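You operate a simulated robot arm through the tools that you are given. There is no shell and no other tool. Be economical: measure what you need, move in short steps, check, and stop when the job is done.

Carry out the task below with a simulated robot arm. There is one attempt and no reset: what you move stays moved.

TASK
The lift is stuck. Wind it down by the hand wheel.
Fine: emergency stop in and mode knob off before you free the brake; put the brake back on.

Only the result counts: the job must be done as asked and must still hold three seconds after the hand-in. Knocking over, shifting, dropping, spilling or breaking anything else fails it.

THE ROBOT
A 6-joint arm with a two-finger parallel gripper, fixed in place. Base frame: the origin is at the foot of the arm, x ahead of it, y to its left, z up. Lengths are in mm, angles in rad, forces in N, time in s.
With the tool pointing down near the work surface it reaches from about 240 to 660 mm from the base axis. Its first joint turns from -1.152 to 1.152 rad. Payload 2.9 kg.
The TCP is the grasp point between the finger pads, 30 mm short of the fingertips. In the tool frame z runs along the fingers and y along their closing line. The gripper opens to 110 mm. The fingers are 20 mm wide and 10 mm thick; the gripper's body (48 by 112 mm) begins 55 mm behind the TCP.
Orientation is that of the tool frame in the base frame, as [roll, pitch, yaw] about the fixed x, y, z axes, in that order (R = Rz(yaw) Ry(pitch) Rx(roll)). With the fingers straight down and closing along the base's y, the tool's x points along the base's -x, its y along +y and its z along -z.

THE INTERFACE
- The arm moves only by the tool send_rows. Its argument "moves" is a list of rows, each an object (a shift or turn left out is 0, a gripper value left out holds the last) with "delta_pos": the shift along the tool's x, y, z in mm, a list of three; "angular": the turn, a rotation vector about the tool's x, y, z in rad, a list of three; "hand": the finger opening in mm, from 0 to 110. In form: [{"delta_pos": [x, y, z], "angular": [wx, wy, wz], "hand": hand}, ...]. A call has 1 to 12 rows; each row is the pose to reach, as a shift and turn from the pose commanded when the call began, along the tool's axes at that moment. Rows are played at 5 a second. More than 50 mm and 0.15 rad between two rows, or a gripper value outside its range, and nothing of the call is played. A pose out of reach is approached as far as the arm can. The call stops where the force on the tool passes 90 N (or 10 N more than at its start, if that is more) or the arm is blocked; 0.2 s more then pass. Each finger travels about 108 mm/s and halts on what it meets, pressing with about 31 N; the grip force reading is that of the motor and also rises with nothing between the fingers. The clock runs only during rows and for 0.2 s after the last one: add rows that repeat a pose to give the fingers time. The reply holds the time, the measured pose of the TCP, the force on the tool along the base axes, the opening and the grip force, in the units named above and with some noise.
- Cameras (640 x 400 px; columns grow to the right, rows downward): "scene" is fixed at [76.6, 425.4, 1398.7]; the picture's right is [-0.71, -0.71, 0.00], its down [-0.28, 0.28, -0.92] and it looks along [0.65, -0.65, -0.39] (base axes); focal length 302 px, centre (320, 200). "wrist" rides on the gripper at [-36, 0, -57] in the tool frame; the picture's right is [0.00, -1.00, 0.00], its down [0.97, 0.00, -0.24] and it looks along [0.24, 0.00, 0.97] (tool axes); focal length 218 px, centre (320, 200). There is no depth. A picture from a camera that has moved, and an enlarged one, comes with that camera's place and axes in the base frame and with its lens. The place of the scene camera against the robot may be out by one fixed shift of up to 18 mm in any direction.
- capture(camera): a new picture of that camera. It takes no simulated time.
- close_up(camera, box): a new picture of the part [left, top, right, bottom] of that camera's present view, enlarged. It takes no simulated time.
- hand_in(): hands the job in; it is judged then, once.

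Go step by step. Nothing tells you positions but the pictures and the camera data: compare them with the known pose of the tool, close in by small moves and look again before you grip or let go. The budget is 120 turns and 68 pictures, counting those below and the enlarged ones. Unless the task says otherwise, let go and move clear before handing in, and close with one line.

The tools are called after "Call:" as name(argument=value, ...) on one line, values as JSON. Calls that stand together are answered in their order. send_rows: Moves the arm, as the interface text tells. Its arguments: {"type":"object","properties":{"moves":{"type":"array"}},"required":["moves"]} The other tools are called the same way: capture (camera) takes a picture; close_up (camera, box) takes an enlarged picture of a part of a camera's view; hand_in () hands the job in.

At the start:

```text
clock: 0.0
eef_pos: [310.9, 57.9, 1328.3]
orientation: [3.141, -0.002, -3.139]
ft_force: [0.4, -0.3, 0.8]
width: 109.9
gripper_force: 0.0
```

scene: 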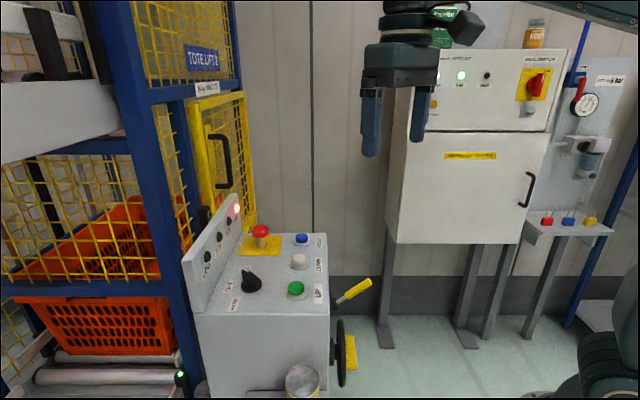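
wrist: 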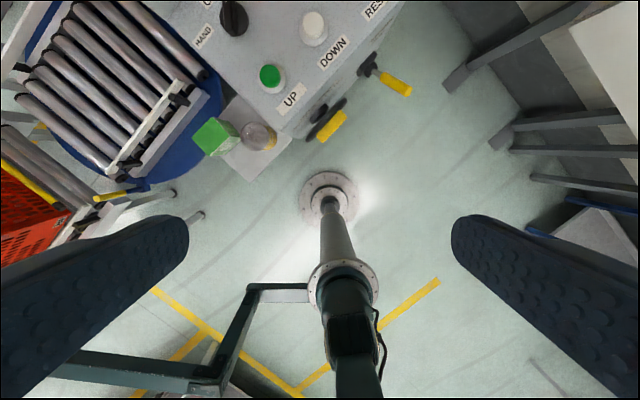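

I see a console with a red emergency stop, a black mode knob, push buttons, a yellow-handled lever and a hand wheel on its side. I'll enlarge these to read labels first.

Call:
close_up(camera="scene", box=[180, 190, 400, 400])

Call:
close_up(camera="wrist", box=[180, 0, 440, 163])

Call:
close_up(camera="scene", box=[0, 0, 260, 400])

Call:
close_up(camera="scene", box=[380, 0, 640, 260])

```text
1.90 times, centred on (290, 295) of scene
camera zoom: at [76.6, 425.4, 1398.7], right [-0.71, -0.71, 0.0], down [-0.28, 0.28, -0.92], along [0.65, -0.65, -0.39], focal length 575 px, centre (377, 19)
```

zoom: 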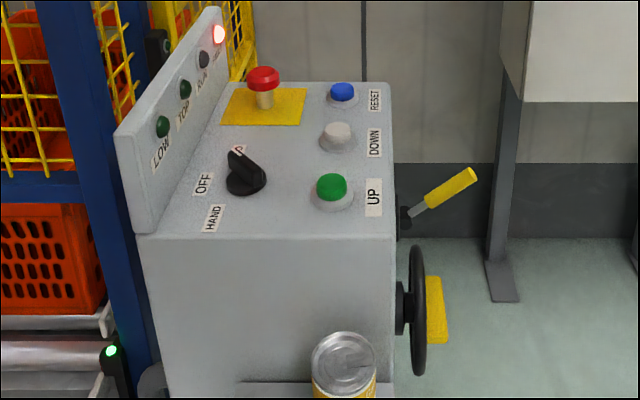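

```text
2.45 times, centred on (310, 82) of wrist
camera zoom: at [349.4, 57.7, 1384.7], right [0.0, -1.0, 0.0], down [-0.97, 0.0, 0.24], along [-0.24, 0.0, -0.97], focal length 536 px, centre (344, 491)
```

zoom: 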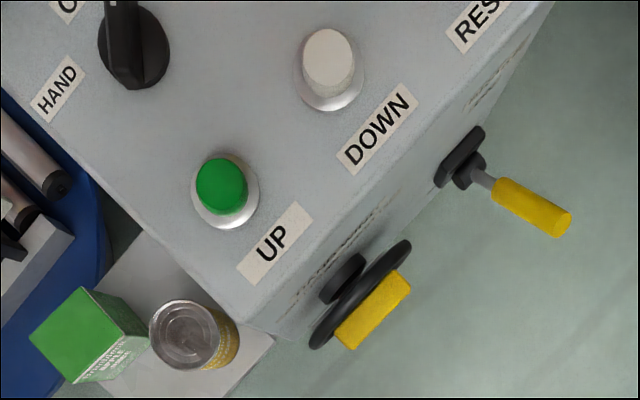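

```text
1.00 times, centred on (130, 200) of scene
camera zoom: at [76.6, 425.4, 1398.7], right [-0.71, -0.71, 0.0], down [-0.28, 0.28, -0.92], along [0.65, -0.65, -0.39], focal length 302 px, centre (510, 200)
```

zoom: 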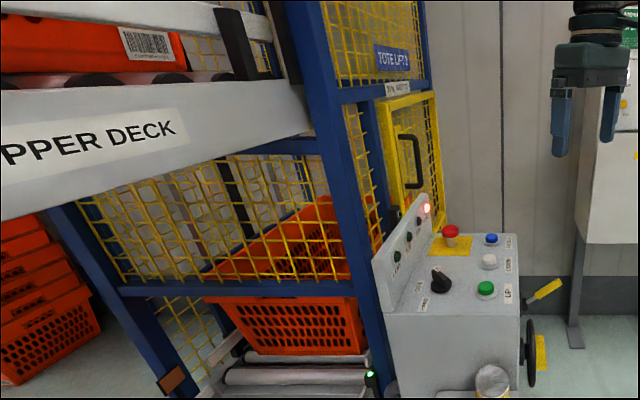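

```text
1.54 times, centred on (510, 130) of scene
camera zoom: at [76.6, 425.4, 1398.7], right [-0.71, -0.71, 0.0], down [-0.28, 0.28, -0.92], along [0.65, -0.65, -0.39], focal length 464 px, centre (28, 308)
```

zoom: 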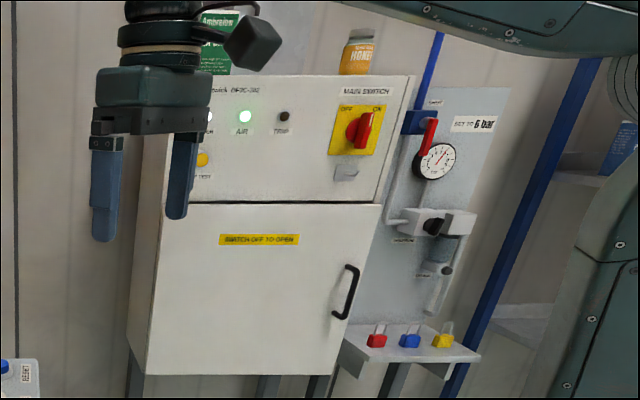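

The console top looks to be near x≈450, y≈120, z≈1020. I'll move the wrist camera over it for a better look.

Call:
send_rows(moves=[{"delta_pos": [-40, 0, 0]}, {"delta_pos": [-80, 0, 0]}, {"delta_pos": [-120, 0, 0]}, {"delta_pos": [-120, 0, 0]}])

Call:
capture(camera="wrist")

```text
clock: 1.0
eef_pos: [430.9, 56.8, 1328.0]
orientation: [-3.141, 0.0, 3.141]
ft_force: [-0.6, 0.2, -0.4]
width: 110.0
gripper_force: 0.1
```

```text
61 pictures are left
camera wrist: at [468.7, 57.9, 1383.6], right [0.0, -1.0, 0.0], down [-0.97, 0.0, 0.24], along [-0.24, 0.0, -0.97], focal length 218 px, centre (320, 200)
```

wrist: 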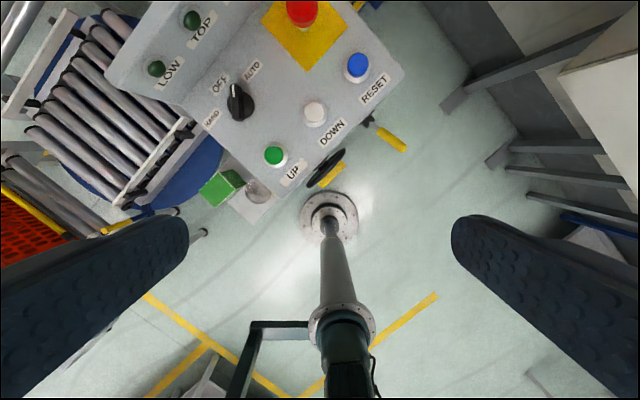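

Green button is near (454,134,1016), the E-stop near (640,80), the knob near (533,183), the lever (464,-136,865) and the wheel handle (395,28,840). I need to see the side face, so I'll move the hand to its front and tilt.

Call:
send_rows(moves=[{"delta_pos": [19, -30, 25], "angular": [0, 0, -0.112]}, {"delta_pos": [38, -60, 50], "angular": [0, 0, -0.224]}, {"delta_pos": [57, -90, 75], "angular": [0, 0, -0.336]}, {"delta_pos": [76, -120, 100], "angular": [0, 0, -0.448]}, {"delta_pos": [95, -150, 125], "angular": [0, 0, -0.56]}, {"delta_pos": [114, -180, 150], "angular": [0, 0, -0.672]}, {"delta_pos": [131, -207, 178], "angular": [0, 0, -0.785]}])

Call:
send_rows(moves=[{"angular": [0, -0.13, 0]}, {"angular": [0, -0.26, 0]}, {"angular": [0, -0.39, 0]}, {"angular": [0, -0.52, 0]}, {"angular": [0, -0.65, 0]}, {"angular": [0, -0.78, 0]}, {"angular": [0, -0.91, 0]}, {"angular": [0, -1.04, 0]}])

Call:
capture(camera="wrist")

```text
clock: 2.6
eef_pos: [303.1, -151.0, 1150.8]
orientation: [-3.14, 0.002, -2.355]
ft_force: [0.3, -0.2, 0.3]
width: 110.4
gripper_force: 0.1
```

```text
clock: 4.4
eef_pos: [318.7, -139.5, 1150.4]
orientation: [-3.141, 1.045, -2.357]
ft_force: [-0.6, 0.1, -0.1]
width: 110.2
gripper_force: 0.0
out of reach, approached as far as the arm can: row 7, 8
```

```text
60 pictures are left
camera wrist: at [298.8, -161.5, 1209.0], right [0.71, -0.71, 0.0], down [-0.49, -0.49, -0.72], along [0.51, 0.51, -0.7], focal length 218 px, centre (320, 200)
```

wrist: 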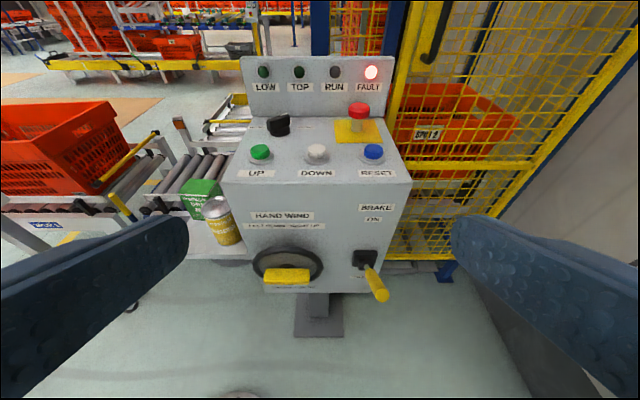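

Good view. I'll enlarge the side-face labels, wheel and lever, plus the lift window.

Call:
close_up(camera="wrist", box=[235, 195, 415, 310])

Call:
close_up(camera="wrist", box=[220, 50, 420, 185])

```text
3.48 times, centred on (325, 252) of wrist
camera zoom: at [298.8, -161.5, 1209.0], right [0.71, -0.71, 0.0], down [-0.49, -0.49, -0.72], along [0.51, 0.51, -0.7], focal length 759 px, centre (303, 17)
```

zoom: 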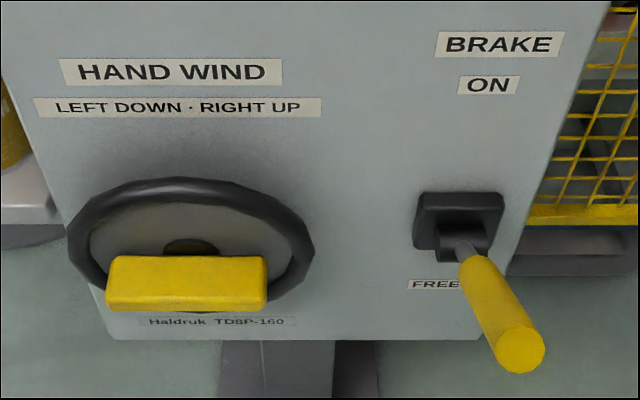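

```text
2.96 times, centred on (320, 118) of wrist
camera zoom: at [298.8, -161.5, 1209.0], right [0.71, -0.71, 0.0], down [-0.49, -0.49, -0.72], along [0.51, 0.51, -0.7], focal length 647 px, centre (320, 444)
```

zoom: 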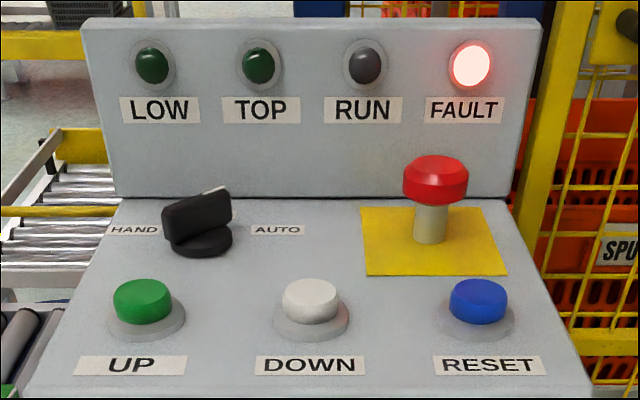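

Labels: brake ON is up, FREE is down; hand wheel "LEFT DOWN"; the knob points to AUTO. I'll level the tool and go above the E-stop (~(645,82,1036)).

Call:
send_rows(moves=[{"angular": [0, 0.13, 0]}, {"angular": [0, 0.26, 0]}, {"angular": [0, 0.39, 0]}, {"angular": [0, 0.52, 0]}, {"angular": [0, 0.65, 0]}, {"angular": [0, 0.78, 0]}, {"angular": [0, 0.91, 0]}, {"angular": [0, 1.04, 0], "hand": 0}])

Call:
send_rows(moves=[{"delta_pos": [0, 0, -40], "hand": 0}, {"delta_pos": [0, 0, -80]}, {"delta_pos": [-40, -7, -80]}, {"delta_pos": [-80, -14, -80]}, {"delta_pos": [-120, -20, -80]}, {"delta_pos": [-160, -27, -80]}, {"delta_pos": [-200, -34, -80]}, {"delta_pos": [-240, -40, -80]}, {"delta_pos": [-280, -47, -80]}, {"delta_pos": [-320, -54, -80]}, {"delta_pos": [-359, -61, -80]}, {"delta_pos": [-359, -61, -80]}])

Call:
capture(camera="wrist")

Call:
capture(camera="scene")

```text
clock: 6.2
eef_pos: [320.2, -140.3, 1149.7]
orientation: [-3.142, 0.0, -2.352]
ft_force: [-0.4, 0.4, -0.2]
width: 26.4
gripper_force: 0.0
```

```text
clock: 8.8
eef_pos: [585.7, 64.5, 1202.2]
orientation: [-3.141, -0.001, -2.356]
ft_force: [0.1, 0.0, 0.3]
width: 0.0
gripper_force: 31.1
out of reach, approached as far as the arm can: row 10, 11, 12
```

```text
57 pictures are left
camera wrist: at [613.1, 89.6, 1258.4], right [0.71, -0.71, 0.0], down [-0.69, -0.69, 0.24], along [-0.17, -0.17, -0.97], focal length 218 px, centre (320, 200)
```

wrist: 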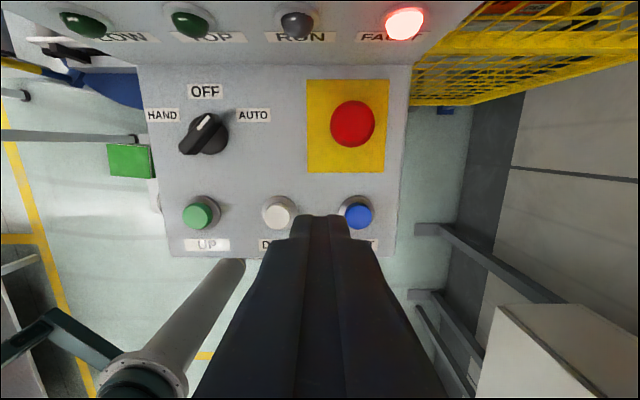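

```text
56 pictures are left
```

scene: 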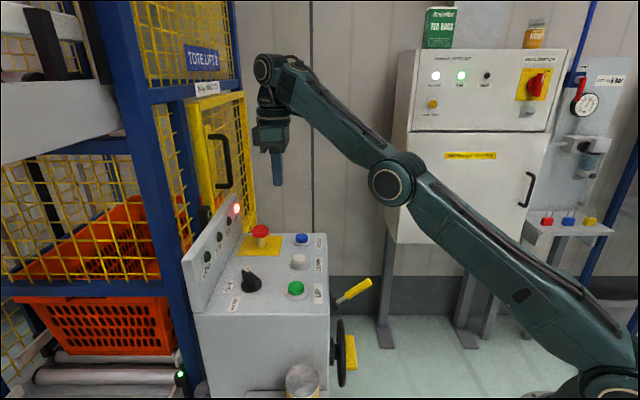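

The E-stop head is at about (648,83,1042), top. I'll go down, then over it, with fingers closed, and check.

Call:
send_rows(moves=[{"delta_pos": [0, 0, 45]}, {"delta_pos": [0, 0, 90]}, {"delta_pos": [-28, -15, 90]}, {"delta_pos": [-55, -30, 90]}, {"delta_pos": [-55, -30, 90]}])

Call:
capture(camera="wrist")

Call:
close_up(camera="scene", box=[180, 130, 360, 310])

```text
clock: 10.0
eef_pos: [630.5, 80.6, 1110.9]
orientation: [3.141, -0.001, -2.356]
ft_force: [0.4, -0.4, -0.3]
width: 0.0
gripper_force: 31.2
out of reach, approached as far as the arm can: row 4, 5
```

```text
55 pictures are left
camera wrist: at [655.8, 105.9, 1167.1], right [0.71, -0.71, 0.0], down [-0.69, -0.69, 0.24], along [-0.17, -0.17, -0.97], focal length 218 px, centre (320, 200)
```

wrist: 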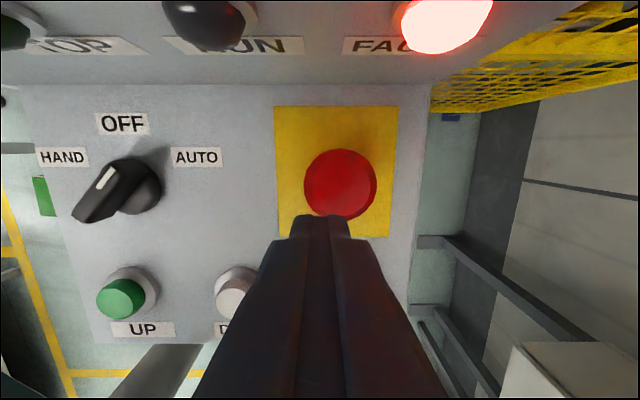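

```text
2.22 times, centred on (270, 220) of scene
camera zoom: at [76.6, 425.4, 1398.7], right [-0.71, -0.71, 0.0], down [-0.28, 0.28, -0.92], along [0.65, -0.65, -0.39], focal length 670 px, centre (431, 156)
```

zoom: 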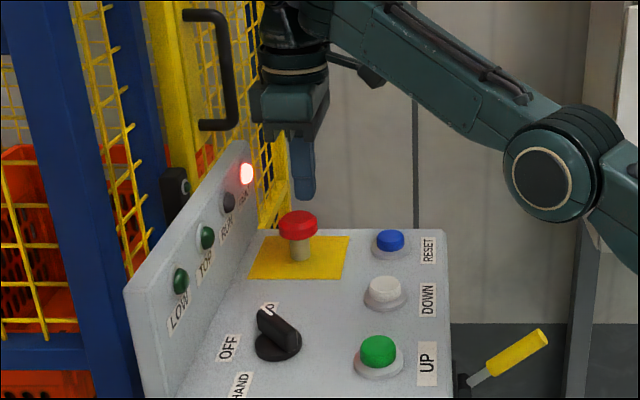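

E-stop centre is at ≈(649,83); I'm 19 mm short. I'll shift as I descend, then press in small steps.

Call:
send_rows(moves=[{"delta_pos": [-8, -6, 10]}, {"delta_pos": [-15, -12, 20]}, {"delta_pos": [-15, -12, 25]}, {"delta_pos": [-15, -12, 25]}])

Call:
close_up(camera="scene", box=[200, 150, 320, 270])

```text
clock: 11.0
eef_pos: [636.1, 79.8, 1090.7]
orientation: [3.141, 0.001, -2.355]
ft_force: [-0.3, 0.0, -0.4]
width: 0.2
gripper_force: 31.2
out of reach, approached as far as the arm can: row 1, 2, 3, 4
```

```text
3.33 times, centred on (260, 210) of scene
camera zoom: at [76.6, 425.4, 1398.7], right [-0.71, -0.71, 0.0], down [-0.28, 0.28, -0.92], along [0.65, -0.65, -0.39], focal length 1006 px, centre (520, 167)
```

zoom: 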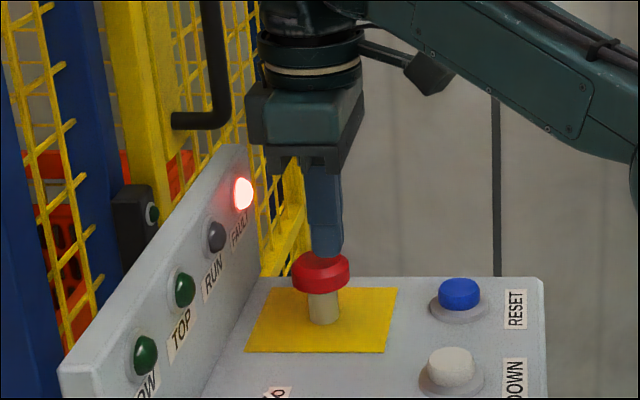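

The fingertips are 13 mm short of centre at the reach limit. A small forward tilt buys reach.

Call:
send_rows(moves=[{"delta_pos": [0, 0, -5], "angular": [0, -0.12, 0]}, {"delta_pos": [-9, -5, -5], "angular": [0, -0.2, 0]}, {"delta_pos": [-9, -5, -5], "angular": [0, -0.2, 0]}])

Call:
close_up(camera="scene", box=[200, 150, 320, 270])

Call:
capture(camera="wrist")

```text
clock: 11.8
eef_pos: [646.1, 81.3, 1094.4]
orientation: [3.14, 0.2, -2.356]
ft_force: [0.9, 0.0, -0.4]
width: 0.2
gripper_force: 31.5
```

```text
3.33 times, centred on (260, 210) of scene
camera zoom: at [76.6, 425.4, 1398.7], right [-0.71, -0.71, 0.0], down [-0.28, 0.28, -0.92], along [0.65, -0.65, -0.39], focal length 1006 px, centre (520, 167)
```

zoom: 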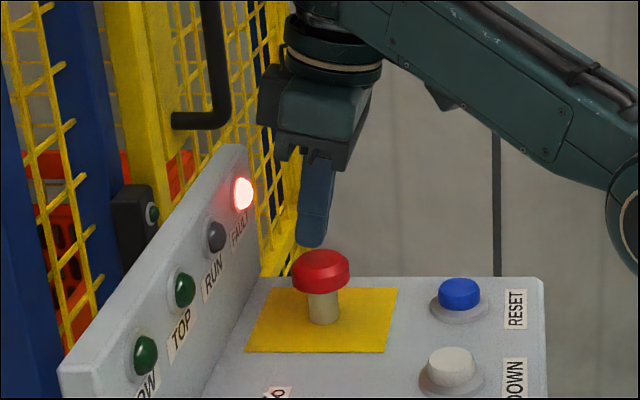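

```text
51 pictures are left
camera wrist: at [664.1, 99.5, 1156.9], right [0.71, -0.71, 0.0], down [-0.71, -0.71, 0.04], along [-0.03, -0.03, -1.0], focal length 218 px, centre (320, 200)
```

wrist: 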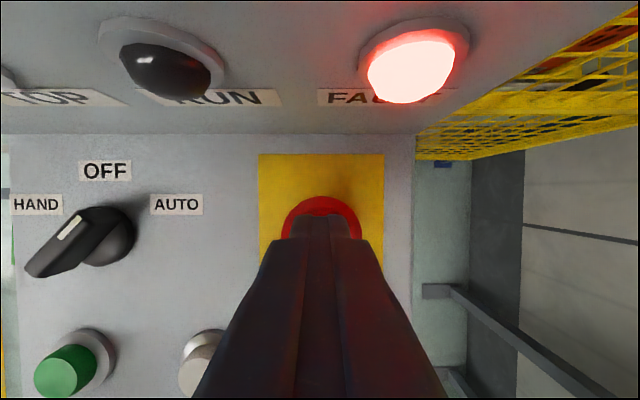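

The tip is centred over the head now. Press straight down in small steps.

Call:
send_rows(moves=[{"delta_pos": [2, 0, 9.8]}, {"delta_pos": [3, 0, 15]}, {"delta_pos": [4, 0, 19.6]}, {"delta_pos": [4.8, 0, 23.5]}, {"delta_pos": [5.6, 0, 27.4]}, {"delta_pos": [6.4, 0, 31.4]}, {"delta_pos": [7.2, 0, 35.3]}, {"delta_pos": [8, 0, 39.2]}])

Call:
close_up(camera="scene", box=[200, 150, 320, 270])

```text
clock: 13.6
eef_pos: [645.4, 81.7, 1071.2]
orientation: [-3.122, 0.228, -2.35]
ft_force: [-8.8, -3.9, 71.1]
width: 0.0
gripper_force: 31.3
```

```text
3.33 times, centred on (260, 210) of scene
camera zoom: at [74.9, 425.1, 1398.9], right [-0.71, -0.71, 0.0], down [-0.28, 0.28, -0.92], along [0.65, -0.65, -0.39], focal length 1006 px, centre (520, 167)
```

zoom: 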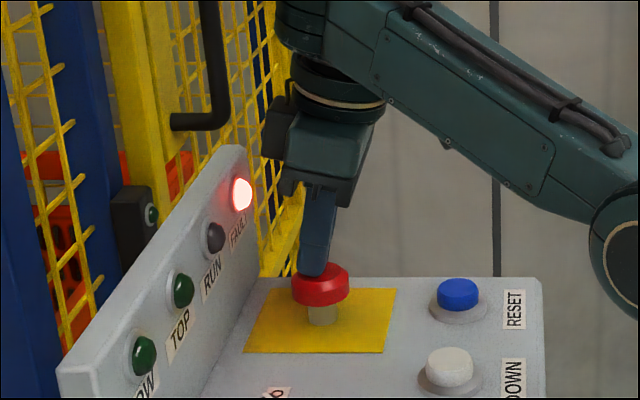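

The head has moved down about 10 mm under 71 N. I'll push a touch more, then lift to see if it latched.

Call:
send_rows(moves=[{"delta_pos": [0.6, 0, 3]}, {"delta_pos": [1, 0, 5]}])

Call:
send_rows(moves=[{"delta_pos": [-4, 0, -20]}, {"delta_pos": [-9, 0, -44]}, {"delta_pos": [-18, 0, -85]}, {"delta_pos": [-18, 0, -85]}])

Call:
close_up(camera="scene", box=[200, 150, 320, 270])

```text
clock: 14.2
eef_pos: [648.2, 81.0, 1073.3]
orientation: [-3.119, 0.238, -2.351]
ft_force: [2.1, -1.2, 13.8]
width: 0.0
gripper_force: 30.9
stopped in row 2: the force on the tool passed its limit (the readings are from after the stop); the commanded pose is now the measured one
```

```text
clock: 15.2
eef_pos: [641.4, 82.5, 1154.1]
orientation: [-3.121, 0.231, -2.35]
ft_force: [0.5, -0.9, -0.4]
width: 0.0
gripper_force: 31.0
out of reach, approached as far as the arm can: row 3, 4
```

```text
3.33 times, centred on (260, 210) of scene
camera zoom: at [76.6, 425.4, 1398.7], right [-0.71, -0.71, 0.0], down [-0.28, 0.28, -0.92], along [0.65, -0.65, -0.39], focal length 1006 px, centre (520, 167)
```

zoom: 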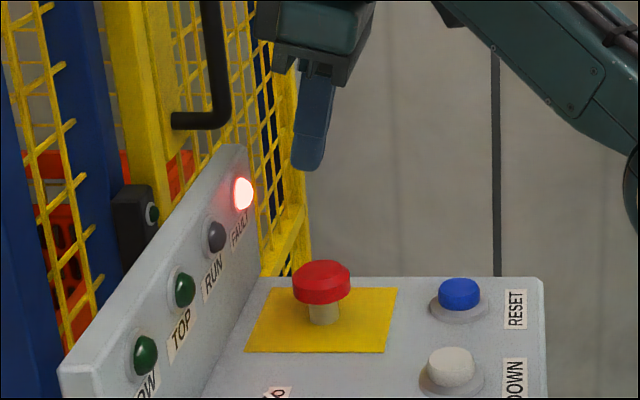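

The E-stop now sits lower and stayed in. Next the knob at ≈(534,183): level the tool and move above it, opening the fingers.

Call:
send_rows(moves=[{"delta_pos": [3, 37, 0], "angular": [-0.005, 0.06, 0]}, {"delta_pos": [5, 74, 0], "angular": [-0.01, 0.12, 0]}, {"delta_pos": [6, 110, 0], "angular": [-0.015, 0.18, 0], "hand": 60}, {"delta_pos": [6, 147, 0], "angular": [-0.02, 0.231, 0], "hand": 60}, {"delta_pos": [6, 147, 0], "angular": [-0.02, 0.231, 0], "hand": 60}])

Call:
capture(camera="wrist")

```text
clock: 16.4
eef_pos: [531.4, 182.5, 1151.1]
orientation: [-3.14, 0.001, -2.354]
ft_force: [-0.1, -0.1, -0.4]
width: 59.9
gripper_force: 0.0
```

```text
48 pictures are left
camera wrist: at [558.3, 207.4, 1207.0], right [0.71, -0.71, 0.0], down [-0.68, -0.69, 0.24], along [-0.17, -0.17, -0.97], focal length 218 px, centre (320, 200)
```

wrist: 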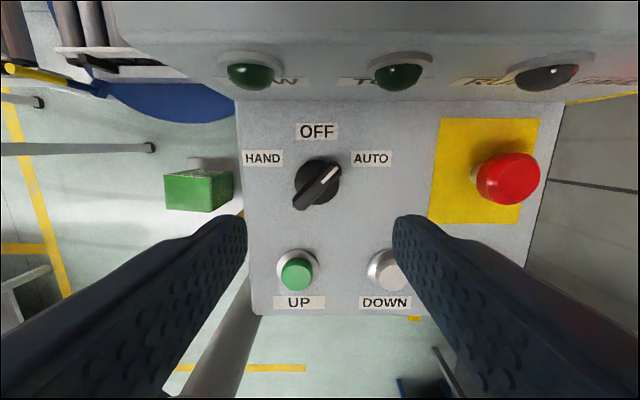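

Call:
close_up(camera="wrist", box=[240, 110, 400, 210])

```text
4.00 times, centred on (320, 160) of wrist
camera zoom: at [558.3, 207.4, 1207.0], right [0.71, -0.71, 0.0], down [-0.68, -0.69, 0.24], along [-0.17, -0.17, -0.97], focal length 873 px, centre (320, 360)
```

zoom: 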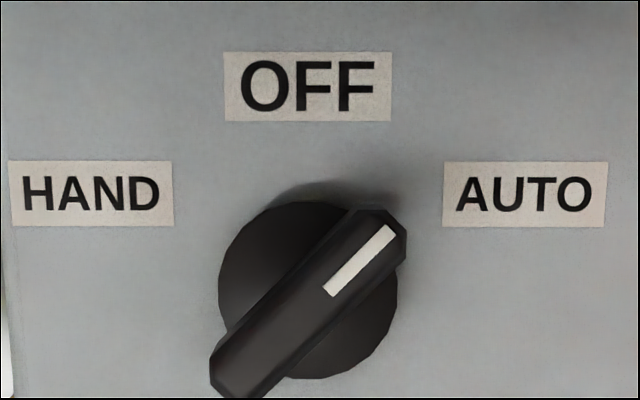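

The knob centre is at ≈(532.5,185.5), pointer about 45° to the right of OFF, along +X. I'll turn the gripper so it closes across the ridge, then lower partway.

Call:
send_rows(moves=[{"delta_pos": [-1, 0, 0], "angular": [0, 0, 0.13]}, {"delta_pos": [-2, 1, 0], "angular": [0, 0, 0.26]}, {"delta_pos": [-3, 1.3, 0], "angular": [0, 0, 0.39]}, {"delta_pos": [-3, 1.3, 10], "angular": [0, 0, 0.52]}, {"delta_pos": [-3, 1.3, 30], "angular": [0, 0, 0.65]}, {"delta_pos": [-3, 1.3, 60], "angular": [0, 0, 0.785]}, {"delta_pos": [-3, 1.3, 60], "angular": [0, 0, 0.785]}])

Call:
capture(camera="wrist")

Call:
close_up(camera="scene", box=[190, 180, 340, 310])

```text
clock: 18.0
eef_pos: [536.6, 185.0, 1092.6]
orientation: [3.142, -0.003, -3.139]
ft_force: [-0.1, 0.6, 0.2]
width: 59.8
gripper_force: 0.1
out of reach, approached as far as the arm can: row 6, 7
```

```text
46 pictures are left
camera wrist: at [573.7, 185.9, 1148.8], right [0.0, -1.0, 0.0], down [-0.97, 0.0, 0.24], along [-0.24, 0.0, -0.97], focal length 218 px, centre (320, 200)
```

wrist: 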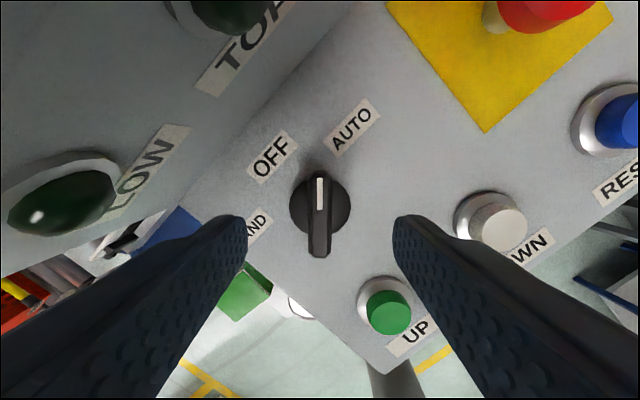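

```text
3.08 times, centred on (265, 245) of scene
camera zoom: at [76.6, 425.4, 1398.7], right [-0.71, -0.71, 0.0], down [-0.28, 0.28, -0.92], along [0.65, -0.65, -0.39], focal length 928 px, centre (489, 62)
```

zoom: 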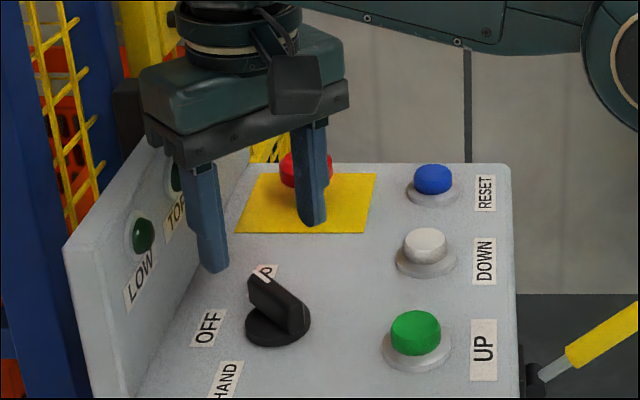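

The ridge lines up with the gap between the fingers; the knob centre is ≈(534.5,186). Descend to grip height.

Call:
send_rows(moves=[{"delta_pos": [2, 0.5, 20]}, {"delta_pos": [2, 0.5, 40]}, {"delta_pos": [2, 0.5, 46]}, {"delta_pos": [2, 0.5, 46]}])

Call:
capture(camera="wrist")

Call:
close_up(camera="scene", box=[190, 180, 340, 310])

```text
clock: 19.0
eef_pos: [555.7, 193.8, 1059.5]
orientation: [3.141, 0.0, -3.138]
ft_force: [-3.1, -0.7, 7.0]
width: 60.2
gripper_force: 0.0
out of reach, approached as far as the arm can: row 1, 2, 3, 4
```

```text
44 pictures are left
camera wrist: at [592.0, 194.4, 1116.2], right [0.0, -1.0, 0.0], down [-0.97, 0.0, 0.24], along [-0.24, 0.0, -0.97], focal length 218 px, centre (320, 200)
```

wrist: 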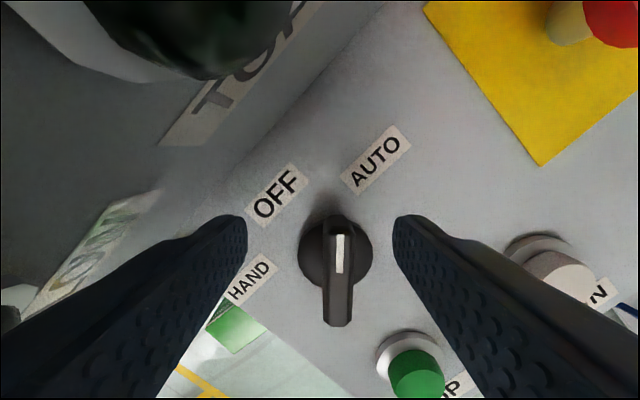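

```text
3.08 times, centred on (265, 245) of scene
camera zoom: at [76.4, 425.3, 1398.8], right [-0.71, -0.71, 0.0], down [-0.28, 0.28, -0.92], along [0.65, -0.65, -0.39], focal length 928 px, centre (489, 62)
```

zoom: 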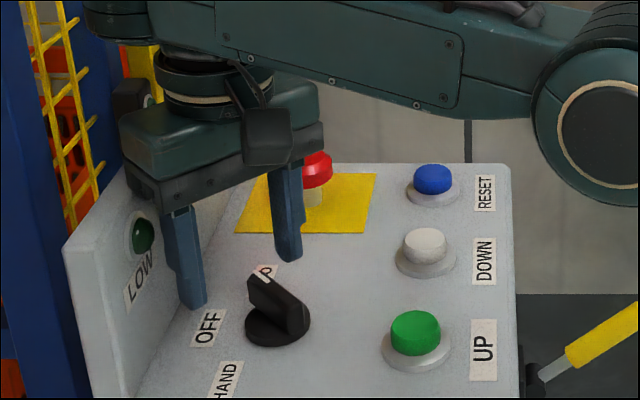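

The arm drifted outward by 20 mm at this yaw and touched something lightly. I'll back up, return to the other yaw and test whether the height is reachable there.

Call:
send_rows(moves=[{"delta_pos": [0, 0, -30]}, {"delta_pos": [10, -4, -60]}, {"delta_pos": [21, -8, -60], "angular": [0, 0, -0.13]}, {"delta_pos": [21, -8, -60], "angular": [0, 0, -0.26]}, {"delta_pos": [21, -8, -60], "angular": [0, 0, -0.39]}, {"delta_pos": [21, -8, -60], "angular": [0, 0, -0.39]}])

Call:
send_rows(moves=[{"delta_pos": [0, 0, 30]}, {"delta_pos": [0, 0, 40]}, {"delta_pos": [0, 0, 40]}])

```text
clock: 20.4
eef_pos: [533.5, 184.6, 1120.1]
orientation: [3.14, 0.0, -2.748]
ft_force: [-0.5, 0.5, 0.2]
width: 59.9
gripper_force: 0.1
```

```text
clock: 21.2
eef_pos: [543.4, 189.6, 1082.8]
orientation: [3.14, -0.003, -2.75]
ft_force: [0.0, -0.2, 0.4]
width: 60.0
gripper_force: 0.1
out of reach, approached as far as the arm can: row 1, 2, 3
```

The limit isn't about yaw; I suspect the elbow flipped to its short side when the arm was stretched. I'll look at the whole arm.

Call:
capture(camera="scene")

```text
42 pictures are left
```

scene: 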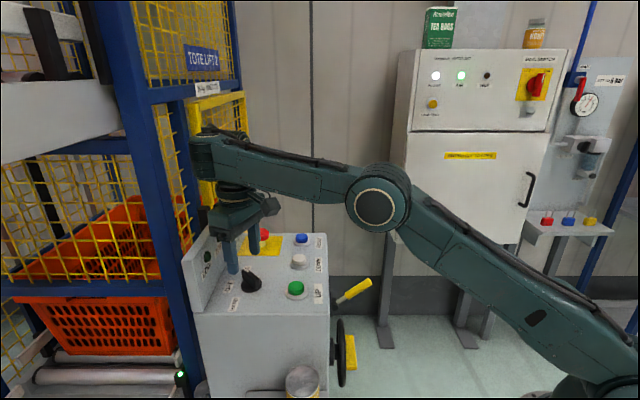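

The boundary depends on height and radius, not on yaw; leaning the wrist outward (tip toward the base) should help and still fits the knob ridge. I'll go up, re-aim at yaw π with a 0.2 rad tilt, and try descending.

Call:
send_rows(moves=[{"delta_pos": [0, 0, -40]}, {"delta_pos": [9.5, 0, -40], "angular": [0, 0, 0.13]}, {"delta_pos": [9.5, 0, -40], "angular": [0, 0, 0.26]}, {"delta_pos": [9.5, 0, -40], "angular": [0, 0, 0.39]}, {"delta_pos": [9.5, 0, -40], "angular": [0, 0, 0.39]}])

Call:
send_rows(moves=[{"angular": [0, 0.1, 0]}, {"angular": [0, 0.2, 0]}, {"delta_pos": [0, 0, 20], "angular": [0, 0.2, 0]}, {"delta_pos": [0, 0, 40], "angular": [0, 0.2, 0]}, {"delta_pos": [0, 0, 40], "angular": [0, 0.2, 0]}])

```text
clock: 22.4
eef_pos: [532.3, 184.9, 1124.9]
orientation: [3.14, -0.001, -3.14]
ft_force: [-0.3, 0.6, -0.4]
width: 60.0
gripper_force: 0.1
```

```text
clock: 23.6
eef_pos: [531.1, 184.6, 1084.5]
orientation: [3.14, -0.199, -3.14]
ft_force: [0.0, 0.2, 0.2]
width: 60.2
gripper_force: 0.0
```

That works: no drift. Continue down to grip height, shifting 5 mm in +x.

Call:
send_rows(moves=[{"delta_pos": [-6, 0.7, 12]}, {"delta_pos": [-10, 0.7, 26]}, {"delta_pos": [-12.4, 0.7, 36]}, {"delta_pos": [-12.4, 0.7, 36]}])

Call:
capture(camera="wrist")

Call:
close_up(camera="scene", box=[190, 180, 340, 310])

```text
clock: 24.6
eef_pos: [536.4, 186.1, 1045.5]
orientation: [3.14, -0.199, -3.136]
ft_force: [0.0, 0.2, 0.5]
width: 59.7
gripper_force: 0.2
```

```text
41 pictures are left
camera wrist: at [584.0, 186.4, 1093.7], right [0.0, -1.0, 0.0], down [-0.9, 0.0, 0.43], along [-0.43, 0.0, -0.9], focal length 218 px, centre (320, 200)
```

wrist: 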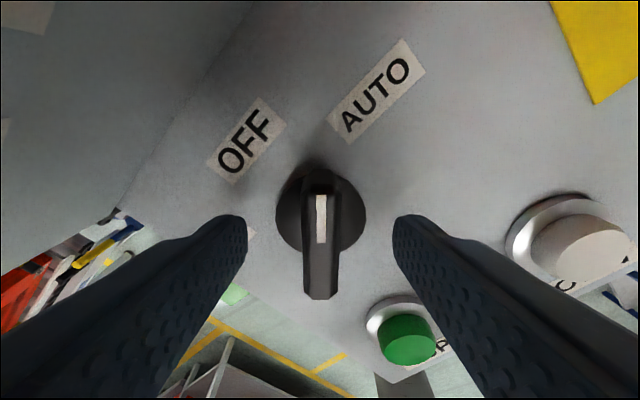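

```text
3.08 times, centred on (265, 245) of scene
camera zoom: at [76.6, 425.4, 1398.7], right [-0.71, -0.71, 0.0], down [-0.28, 0.28, -0.92], along [0.65, -0.65, -0.39], focal length 928 px, centre (489, 62)
```

zoom: 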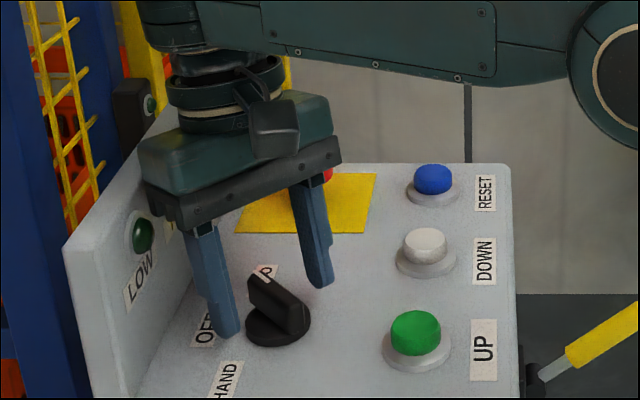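

Fingers straddle the ridge. Close on it.

Call:
send_rows(moves=[{"delta_pos": [-0.6, 0, 3], "hand": 40}, {"delta_pos": [-0.6, 0, 3], "hand": 0}, {"delta_pos": [-0.6, 0, 3], "hand": 0}, {"delta_pos": [-0.6, 0, 3], "hand": 0}])

Call:
capture(camera="wrist")

```text
clock: 25.6
eef_pos: [535.4, 185.8, 1042.6]
orientation: [3.141, -0.198, -3.139]
ft_force: [-2.9, -5.0, 1.3]
width: 13.9
gripper_force: 44.8
```

```text
39 pictures are left
camera wrist: at [583.8, 186.0, 1090.9], right [0.0, -1.0, 0.0], down [-0.9, 0.0, 0.43], along [-0.43, 0.0, -0.9], focal length 218 px, centre (320, 200)
```

wrist: 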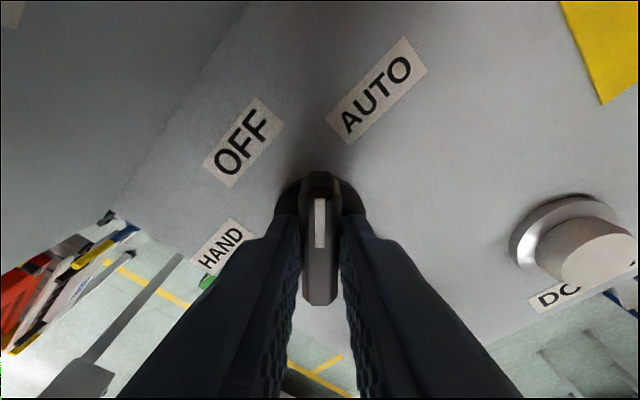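

Gripped at 13.9 mm. Turn 45° counter-clockwise (about vertical) toward OFF.

Call:
send_rows(moves=[{"angular": [0.0223, 0, -0.1098]}, {"angular": [0.0446, 0, -0.2195]}, {"angular": [0.0669, 0, -0.3293]}, {"angular": [0.0892, 0, -0.439]}, {"angular": [0.1114, 0, -0.5488]}, {"angular": [0.1337, 0, -0.6586]}, {"angular": [0.156, 0, -0.7693]}, {"angular": [0.156, 0, -0.7693]}])

Call:
capture(camera="wrist")

Call:
close_up(camera="scene", box=[190, 180, 340, 310])

```text
clock: 27.0
eef_pos: [530.9, 184.9, 1043.0]
orientation: [-3.111, -0.167, -2.514]
ft_force: [14.4, -8.5, -4.6]
width: 13.8
gripper_force: 45.2
out of reach, approached as far as the arm can: row 4, 5, 6, 7
stopped in row 7: the force on the tool passed its limit (the readings are from after the stop); the commanded pose is now the measured one
```

```text
38 pictures are left
camera wrist: at [567.5, 214.3, 1092.6], right [0.59, -0.81, 0.03], down [-0.75, -0.53, 0.4], along [-0.3, -0.26, -0.92], focal length 218 px, centre (320, 200)
```

wrist: 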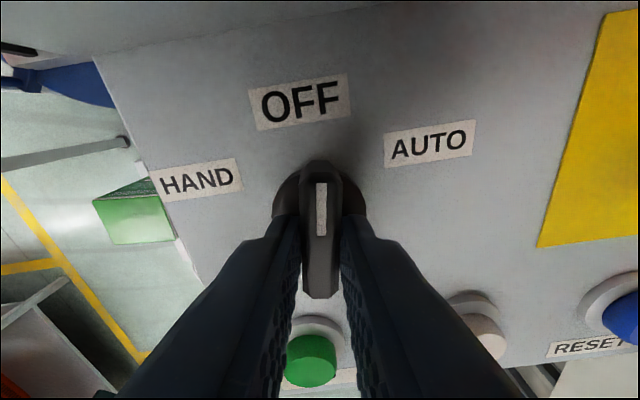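

```text
3.08 times, centred on (265, 245) of scene
camera zoom: at [77.0, 425.2, 1398.8], right [-0.71, -0.71, 0.0], down [-0.28, 0.28, -0.92], along [0.65, -0.65, -0.4], focal length 928 px, centre (489, 62)
```

zoom: 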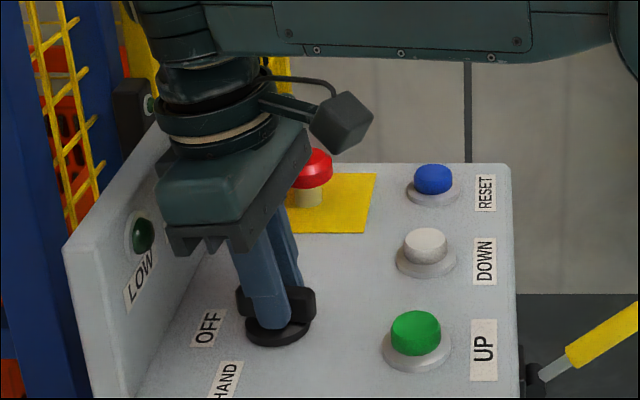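

Turned about 36° before the arm's limit stopped it. I'll release and see where the knob rests.

Call:
send_rows(moves=[{"hand": 25}, {"hand": 50}, {"delta_pos": [0, 0, -20], "hand": 60}, {"delta_pos": [0, 0, -50], "hand": 60}])

Call:
capture(camera="wrist")

```text
clock: 28.0
eef_pos: [531.9, 216.0, 1073.7]
orientation: [3.104, -0.158, -2.523]
ft_force: [-0.7, 1.3, -0.3]
width: 60.1
gripper_force: 0.1
out of reach, approached as far as the arm can: row 3, 4
```

```text
36 pictures are left
camera wrist: at [571.4, 239.9, 1123.0], right [0.57, -0.82, -0.04], down [-0.74, -0.54, 0.39], along [-0.34, -0.2, -0.92], focal length 218 px, centre (320, 200)
```

wrist: 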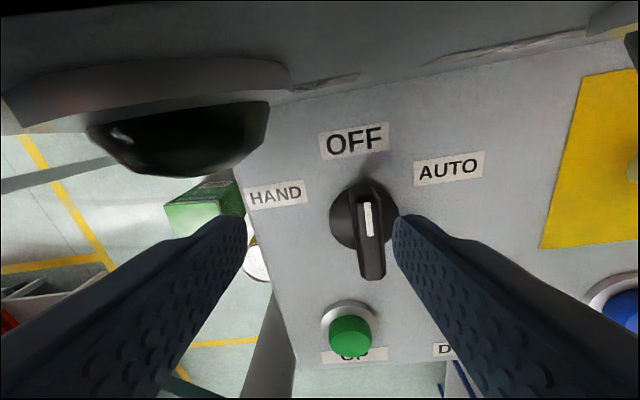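

The knob is nearly at OFF. The arm drifted sideways, so I'll rise clear first and view the knob from above.

Call:
send_rows(moves=[{"delta_pos": [4, 0, -20]}, {"delta_pos": [10, -10, -50]}, {"delta_pos": [20, -30, -85], "angular": [0, -0.07, 0]}, {"delta_pos": [20, -30, -85], "angular": [0, -0.17, 0]}])

Call:
close_up(camera="wrist", box=[220, 80, 460, 230])

```text
clock: 29.0
eef_pos: [548.1, 167.3, 1180.6]
orientation: [-3.115, 0.0, -2.503]
ft_force: [0.1, -0.3, 0.0]
width: 59.9
gripper_force: 0.0
```

```text
2.67 times, centred on (340, 155) of wrist
camera zoom: at [577.7, 190.5, 1237.0], right [0.59, -0.8, 0.03], down [-0.78, -0.57, 0.24], along [-0.18, -0.16, -0.97], focal length 582 px, centre (267, 320)
```

zoom: 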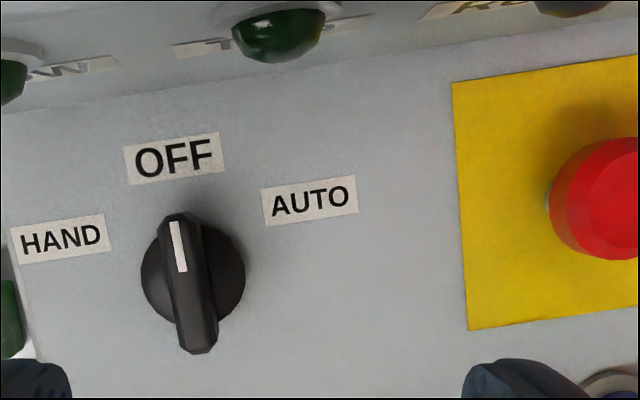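

The pointer now lines up with OFF. Next is the brake lever: its end is near (464,-131,875), pivot near (531,-64,798), up = ON. I'll move above the handle with the closing line parallel to the face.

Call:
send_rows(moves=[{"delta_pos": [33, -27, 0], "angular": [-0.004, 0, -0.02]}, {"delta_pos": [66, -54, 0], "angular": [-0.008, 0, -0.04]}, {"delta_pos": [99, -81, 0], "angular": [-0.012, 0, -0.06]}, {"delta_pos": [132, -108, 0], "angular": [-0.016, 0, -0.08]}, {"delta_pos": [165, -135, 0], "angular": [-0.02, 0, -0.1]}, {"delta_pos": [198, -162, 0], "angular": [-0.024, 0, -0.12]}, {"delta_pos": [228, -187, 0], "angular": [-0.027, 0, -0.147]}, {"delta_pos": [228, -187, 40], "angular": [-0.027, 0, -0.147]}, {"delta_pos": [228, -187, 80], "angular": [-0.027, 0, -0.147]}, {"delta_pos": [228, -187, 120], "angular": [-0.027, 0, -0.147]}, {"delta_pos": [228, -187, 120], "angular": [-0.027, 0, -0.147]}])

Call:
capture(camera="wrist")

```text
clock: 31.4
eef_pos: [535.6, -133.5, 1114.0]
orientation: [3.139, -0.002, -2.358]
ft_force: [0.3, -0.9, -0.4]
width: 59.8
gripper_force: 0.0
out of reach, approached as far as the arm can: row 8, 9, 10, 11
```

```text
34 pictures are left
camera wrist: at [562.0, -106.6, 1170.8], right [0.71, -0.71, 0.0], down [-0.69, -0.68, 0.24], along [-0.17, -0.17, -0.97], focal length 218 px, centre (320, 200)
```

wrist: 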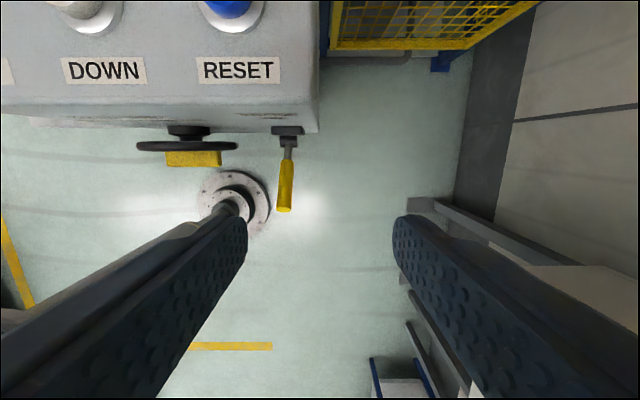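

The arm can't hold the tool straight down this low and close, but sideways tilts work. I'll use a tilted approach facing the panel side face for the lever: raise, back off and tilt 60°.

Call:
send_rows(moves=[{"delta_pos": [0, 0, -40]}, {"delta_pos": [12, 0, -40], "angular": [0, -0.13, 0]}, {"delta_pos": [24, 0, -40], "angular": [0, -0.26, 0]}, {"delta_pos": [36, 0, -40], "angular": [0, -0.39, 0]}, {"delta_pos": [48, 0, -40], "angular": [0, -0.52, 0]}, {"delta_pos": [60, 0, -40], "angular": [0, -0.65, 0]}, {"delta_pos": [72, 0, -40], "angular": [0, -0.78, 0]}, {"delta_pos": [84, 0, -40], "angular": [0, -0.91, 0]}, {"delta_pos": [100, 0, -40], "angular": [0, -1.04, 0]}, {"delta_pos": [100, 0, -40], "angular": [0, -1.04, 0]}])

```text
clock: 33.6
eef_pos: [462.6, -201.9, 1160.7]
orientation: [-3.141, 1.04, -2.359]
ft_force: [0.4, -0.4, 0.7]
width: 60.2
gripper_force: 0.0
```

Reached. Now descend to about z=940 in front of the lever and look.

Call:
send_rows(moves=[{"delta_pos": [32, 8, 18.5]}, {"delta_pos": [63, 16, 37]}, {"delta_pos": [95, 24.5, 55.5]}, {"delta_pos": [126, 33, 74]}, {"delta_pos": [158, 41, 92.5]}, {"delta_pos": [189.6, 49, 111.3]}, {"delta_pos": [189.6, 49, 111.3]}])

Call:
capture(camera="wrist")

```text
clock: 35.2
eef_pos: [429.7, -167.4, 942.3]
orientation: [3.141, 1.038, -2.359]
ft_force: [0.0, -0.4, 0.1]
width: 59.9
gripper_force: 0.1
```

```text
33 pictures are left
camera wrist: at [408.1, -189.2, 1000.7], right [0.71, -0.71, 0.0], down [-0.5, -0.49, -0.71], along [0.51, 0.5, -0.7], focal length 218 px, centre (320, 200)
```

wrist: 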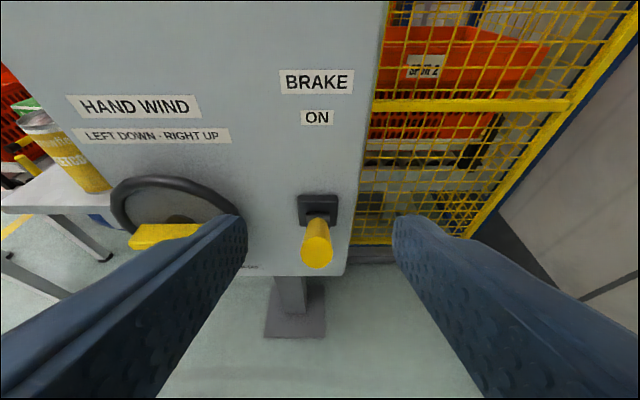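

The handle end is at t-centre of the fingers. Advance to straddle it.

Call:
send_rows(moves=[{"delta_pos": [13, 1, 33]}, {"delta_pos": [25, 1, 66]}, {"delta_pos": [36, 1, 99]}, {"delta_pos": [36, 1, 99]}])

Call:
capture(camera="wrist")

Call:
close_up(camera="scene", box=[270, 200, 470, 400])

```text
clock: 36.2
eef_pos: [474.7, -122.6, 858.7]
orientation: [-3.141, 1.039, -2.358]
ft_force: [0.1, -0.7, -0.1]
width: 60.1
gripper_force: 0.0
```

```text
32 pictures are left
camera wrist: at [454.3, -143.4, 917.7], right [0.71, -0.71, 0.0], down [-0.5, -0.49, -0.71], along [0.51, 0.5, -0.7], focal length 218 px, centre (320, 200)
```

wrist: 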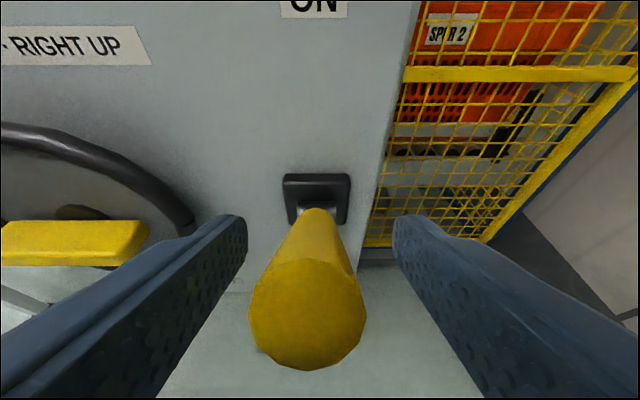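

```text
2.00 times, centred on (370, 300) of scene
camera zoom: at [76.6, 425.4, 1398.7], right [-0.71, -0.71, 0.0], down [-0.28, 0.28, -0.92], along [0.65, -0.65, -0.39], focal length 604 px, centre (220, 0)
```

zoom: 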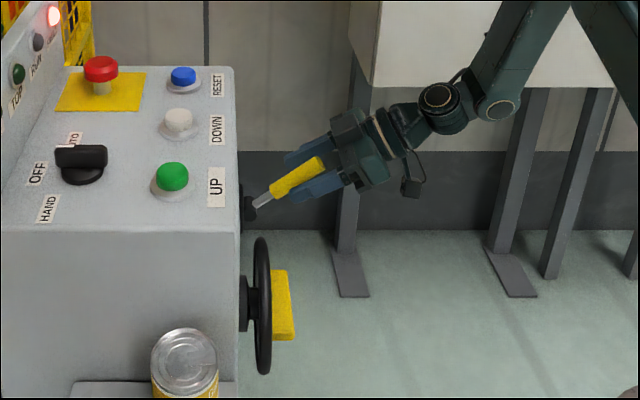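

Handle is between the fingers (about 3 mm left of centre). Shift and close.

Call:
send_rows(moves=[{"delta_pos": [0, 2, 2], "hand": 40}, {"delta_pos": [0, 2, 2], "hand": 10}, {"delta_pos": [0, 2, 2], "hand": 0}, {"delta_pos": [0, 2, 2], "hand": 0}])

Call:
close_up(camera="scene", box=[270, 200, 470, 400])

```text
clock: 37.2
eef_pos: [476.7, -118.6, 858.4]
orientation: [3.141, 1.041, -2.359]
ft_force: [4.1, -3.1, -0.7]
width: 21.8
gripper_force: 45.2
```

```text
2.00 times, centred on (370, 300) of scene
camera zoom: at [76.7, 425.3, 1398.7], right [-0.71, -0.71, 0.0], down [-0.28, 0.28, -0.92], along [0.65, -0.65, -0.4], focal length 604 px, centre (220, 0)
```

zoom: 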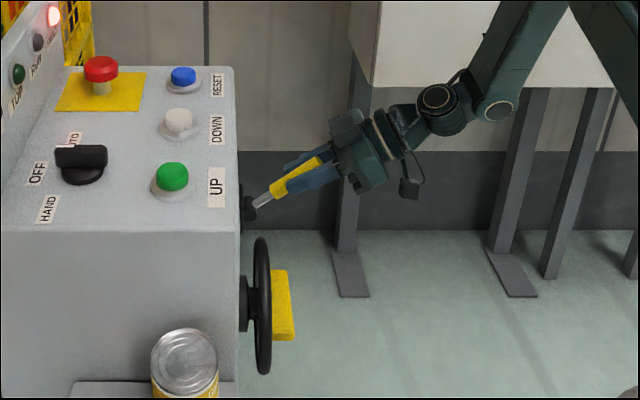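

Gripped (21.8 mm). Swing the lever down along its arc (radius ≈99 about n=332,z=798), first to horizontal.

Call:
send_rows(moves=[{"delta_pos": [6, 0, -0.2]}, {"delta_pos": [12.8, 0, -0.3]}, {"delta_pos": [21, 0, 0.3]}, {"delta_pos": [29.9, 0, 1.3]}, {"delta_pos": [38, 0, 3.4]}, {"delta_pos": [46.6, 0, 5.9]}, {"delta_pos": [54.5, 0, 9.4]}, {"delta_pos": [62.2, 0, 13.3]}, {"delta_pos": [62.2, 0, 13.3]}])

Call:
close_up(camera="scene", box=[270, 200, 470, 400])

```text
clock: 39.2
eef_pos: [459.4, -133.7, 797.6]
orientation: [-3.138, 1.04, -2.36]
ft_force: [-3.3, -17.4, 13.7]
width: 21.8
gripper_force: 45.1
```

```text
2.00 times, centred on (370, 300) of scene
camera zoom: at [76.3, 425.0, 1398.9], right [-0.71, -0.71, 0.0], down [-0.28, 0.28, -0.92], along [0.65, -0.65, -0.39], focal length 604 px, centre (220, 0)
```

zoom: 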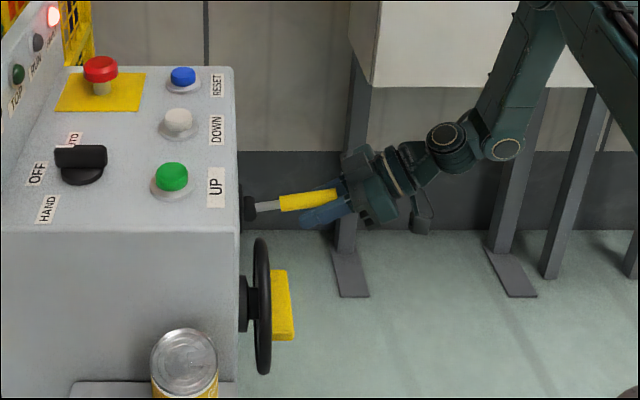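

Works. Continue down toward FREE.

Call:
send_rows(moves=[{"delta_pos": [7, 0, 4.6]}, {"delta_pos": [14.1, 0, 10]}, {"delta_pos": [20.5, 0, 16]}, {"delta_pos": [26.3, 0, 22.4]}, {"delta_pos": [31.3, 0, 29.3]}, {"delta_pos": [35.9, 0, 36.5]}, {"delta_pos": [41.2, 0, 47.4]}, {"delta_pos": [41.2, 0, 47.4]}])

Call:
close_up(camera="scene", box=[210, 190, 530, 390])

```text
clock: 41.0
eef_pos: [473.3, -121.2, 735.8]
orientation: [3.133, 1.033, -2.372]
ft_force: [-27.5, -30.9, -6.9]
width: 21.4
gripper_force: 45.4
```

```text
2.00 times, centred on (370, 290) of scene
camera zoom: at [76.1, 424.7, 1399.0], right [-0.71, -0.71, 0.0], down [-0.28, 0.28, -0.92], along [0.65, -0.65, -0.4], focal length 604 px, centre (220, 20)
```

zoom: 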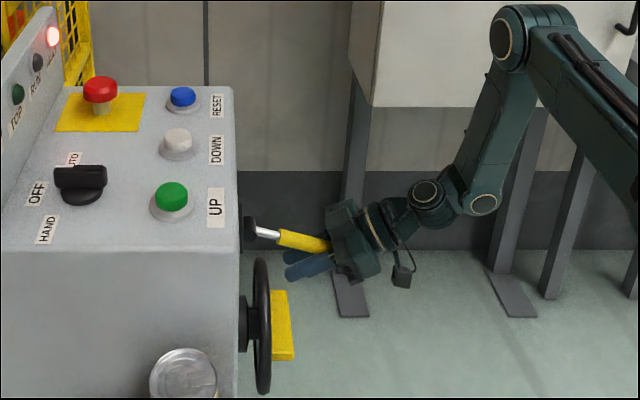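

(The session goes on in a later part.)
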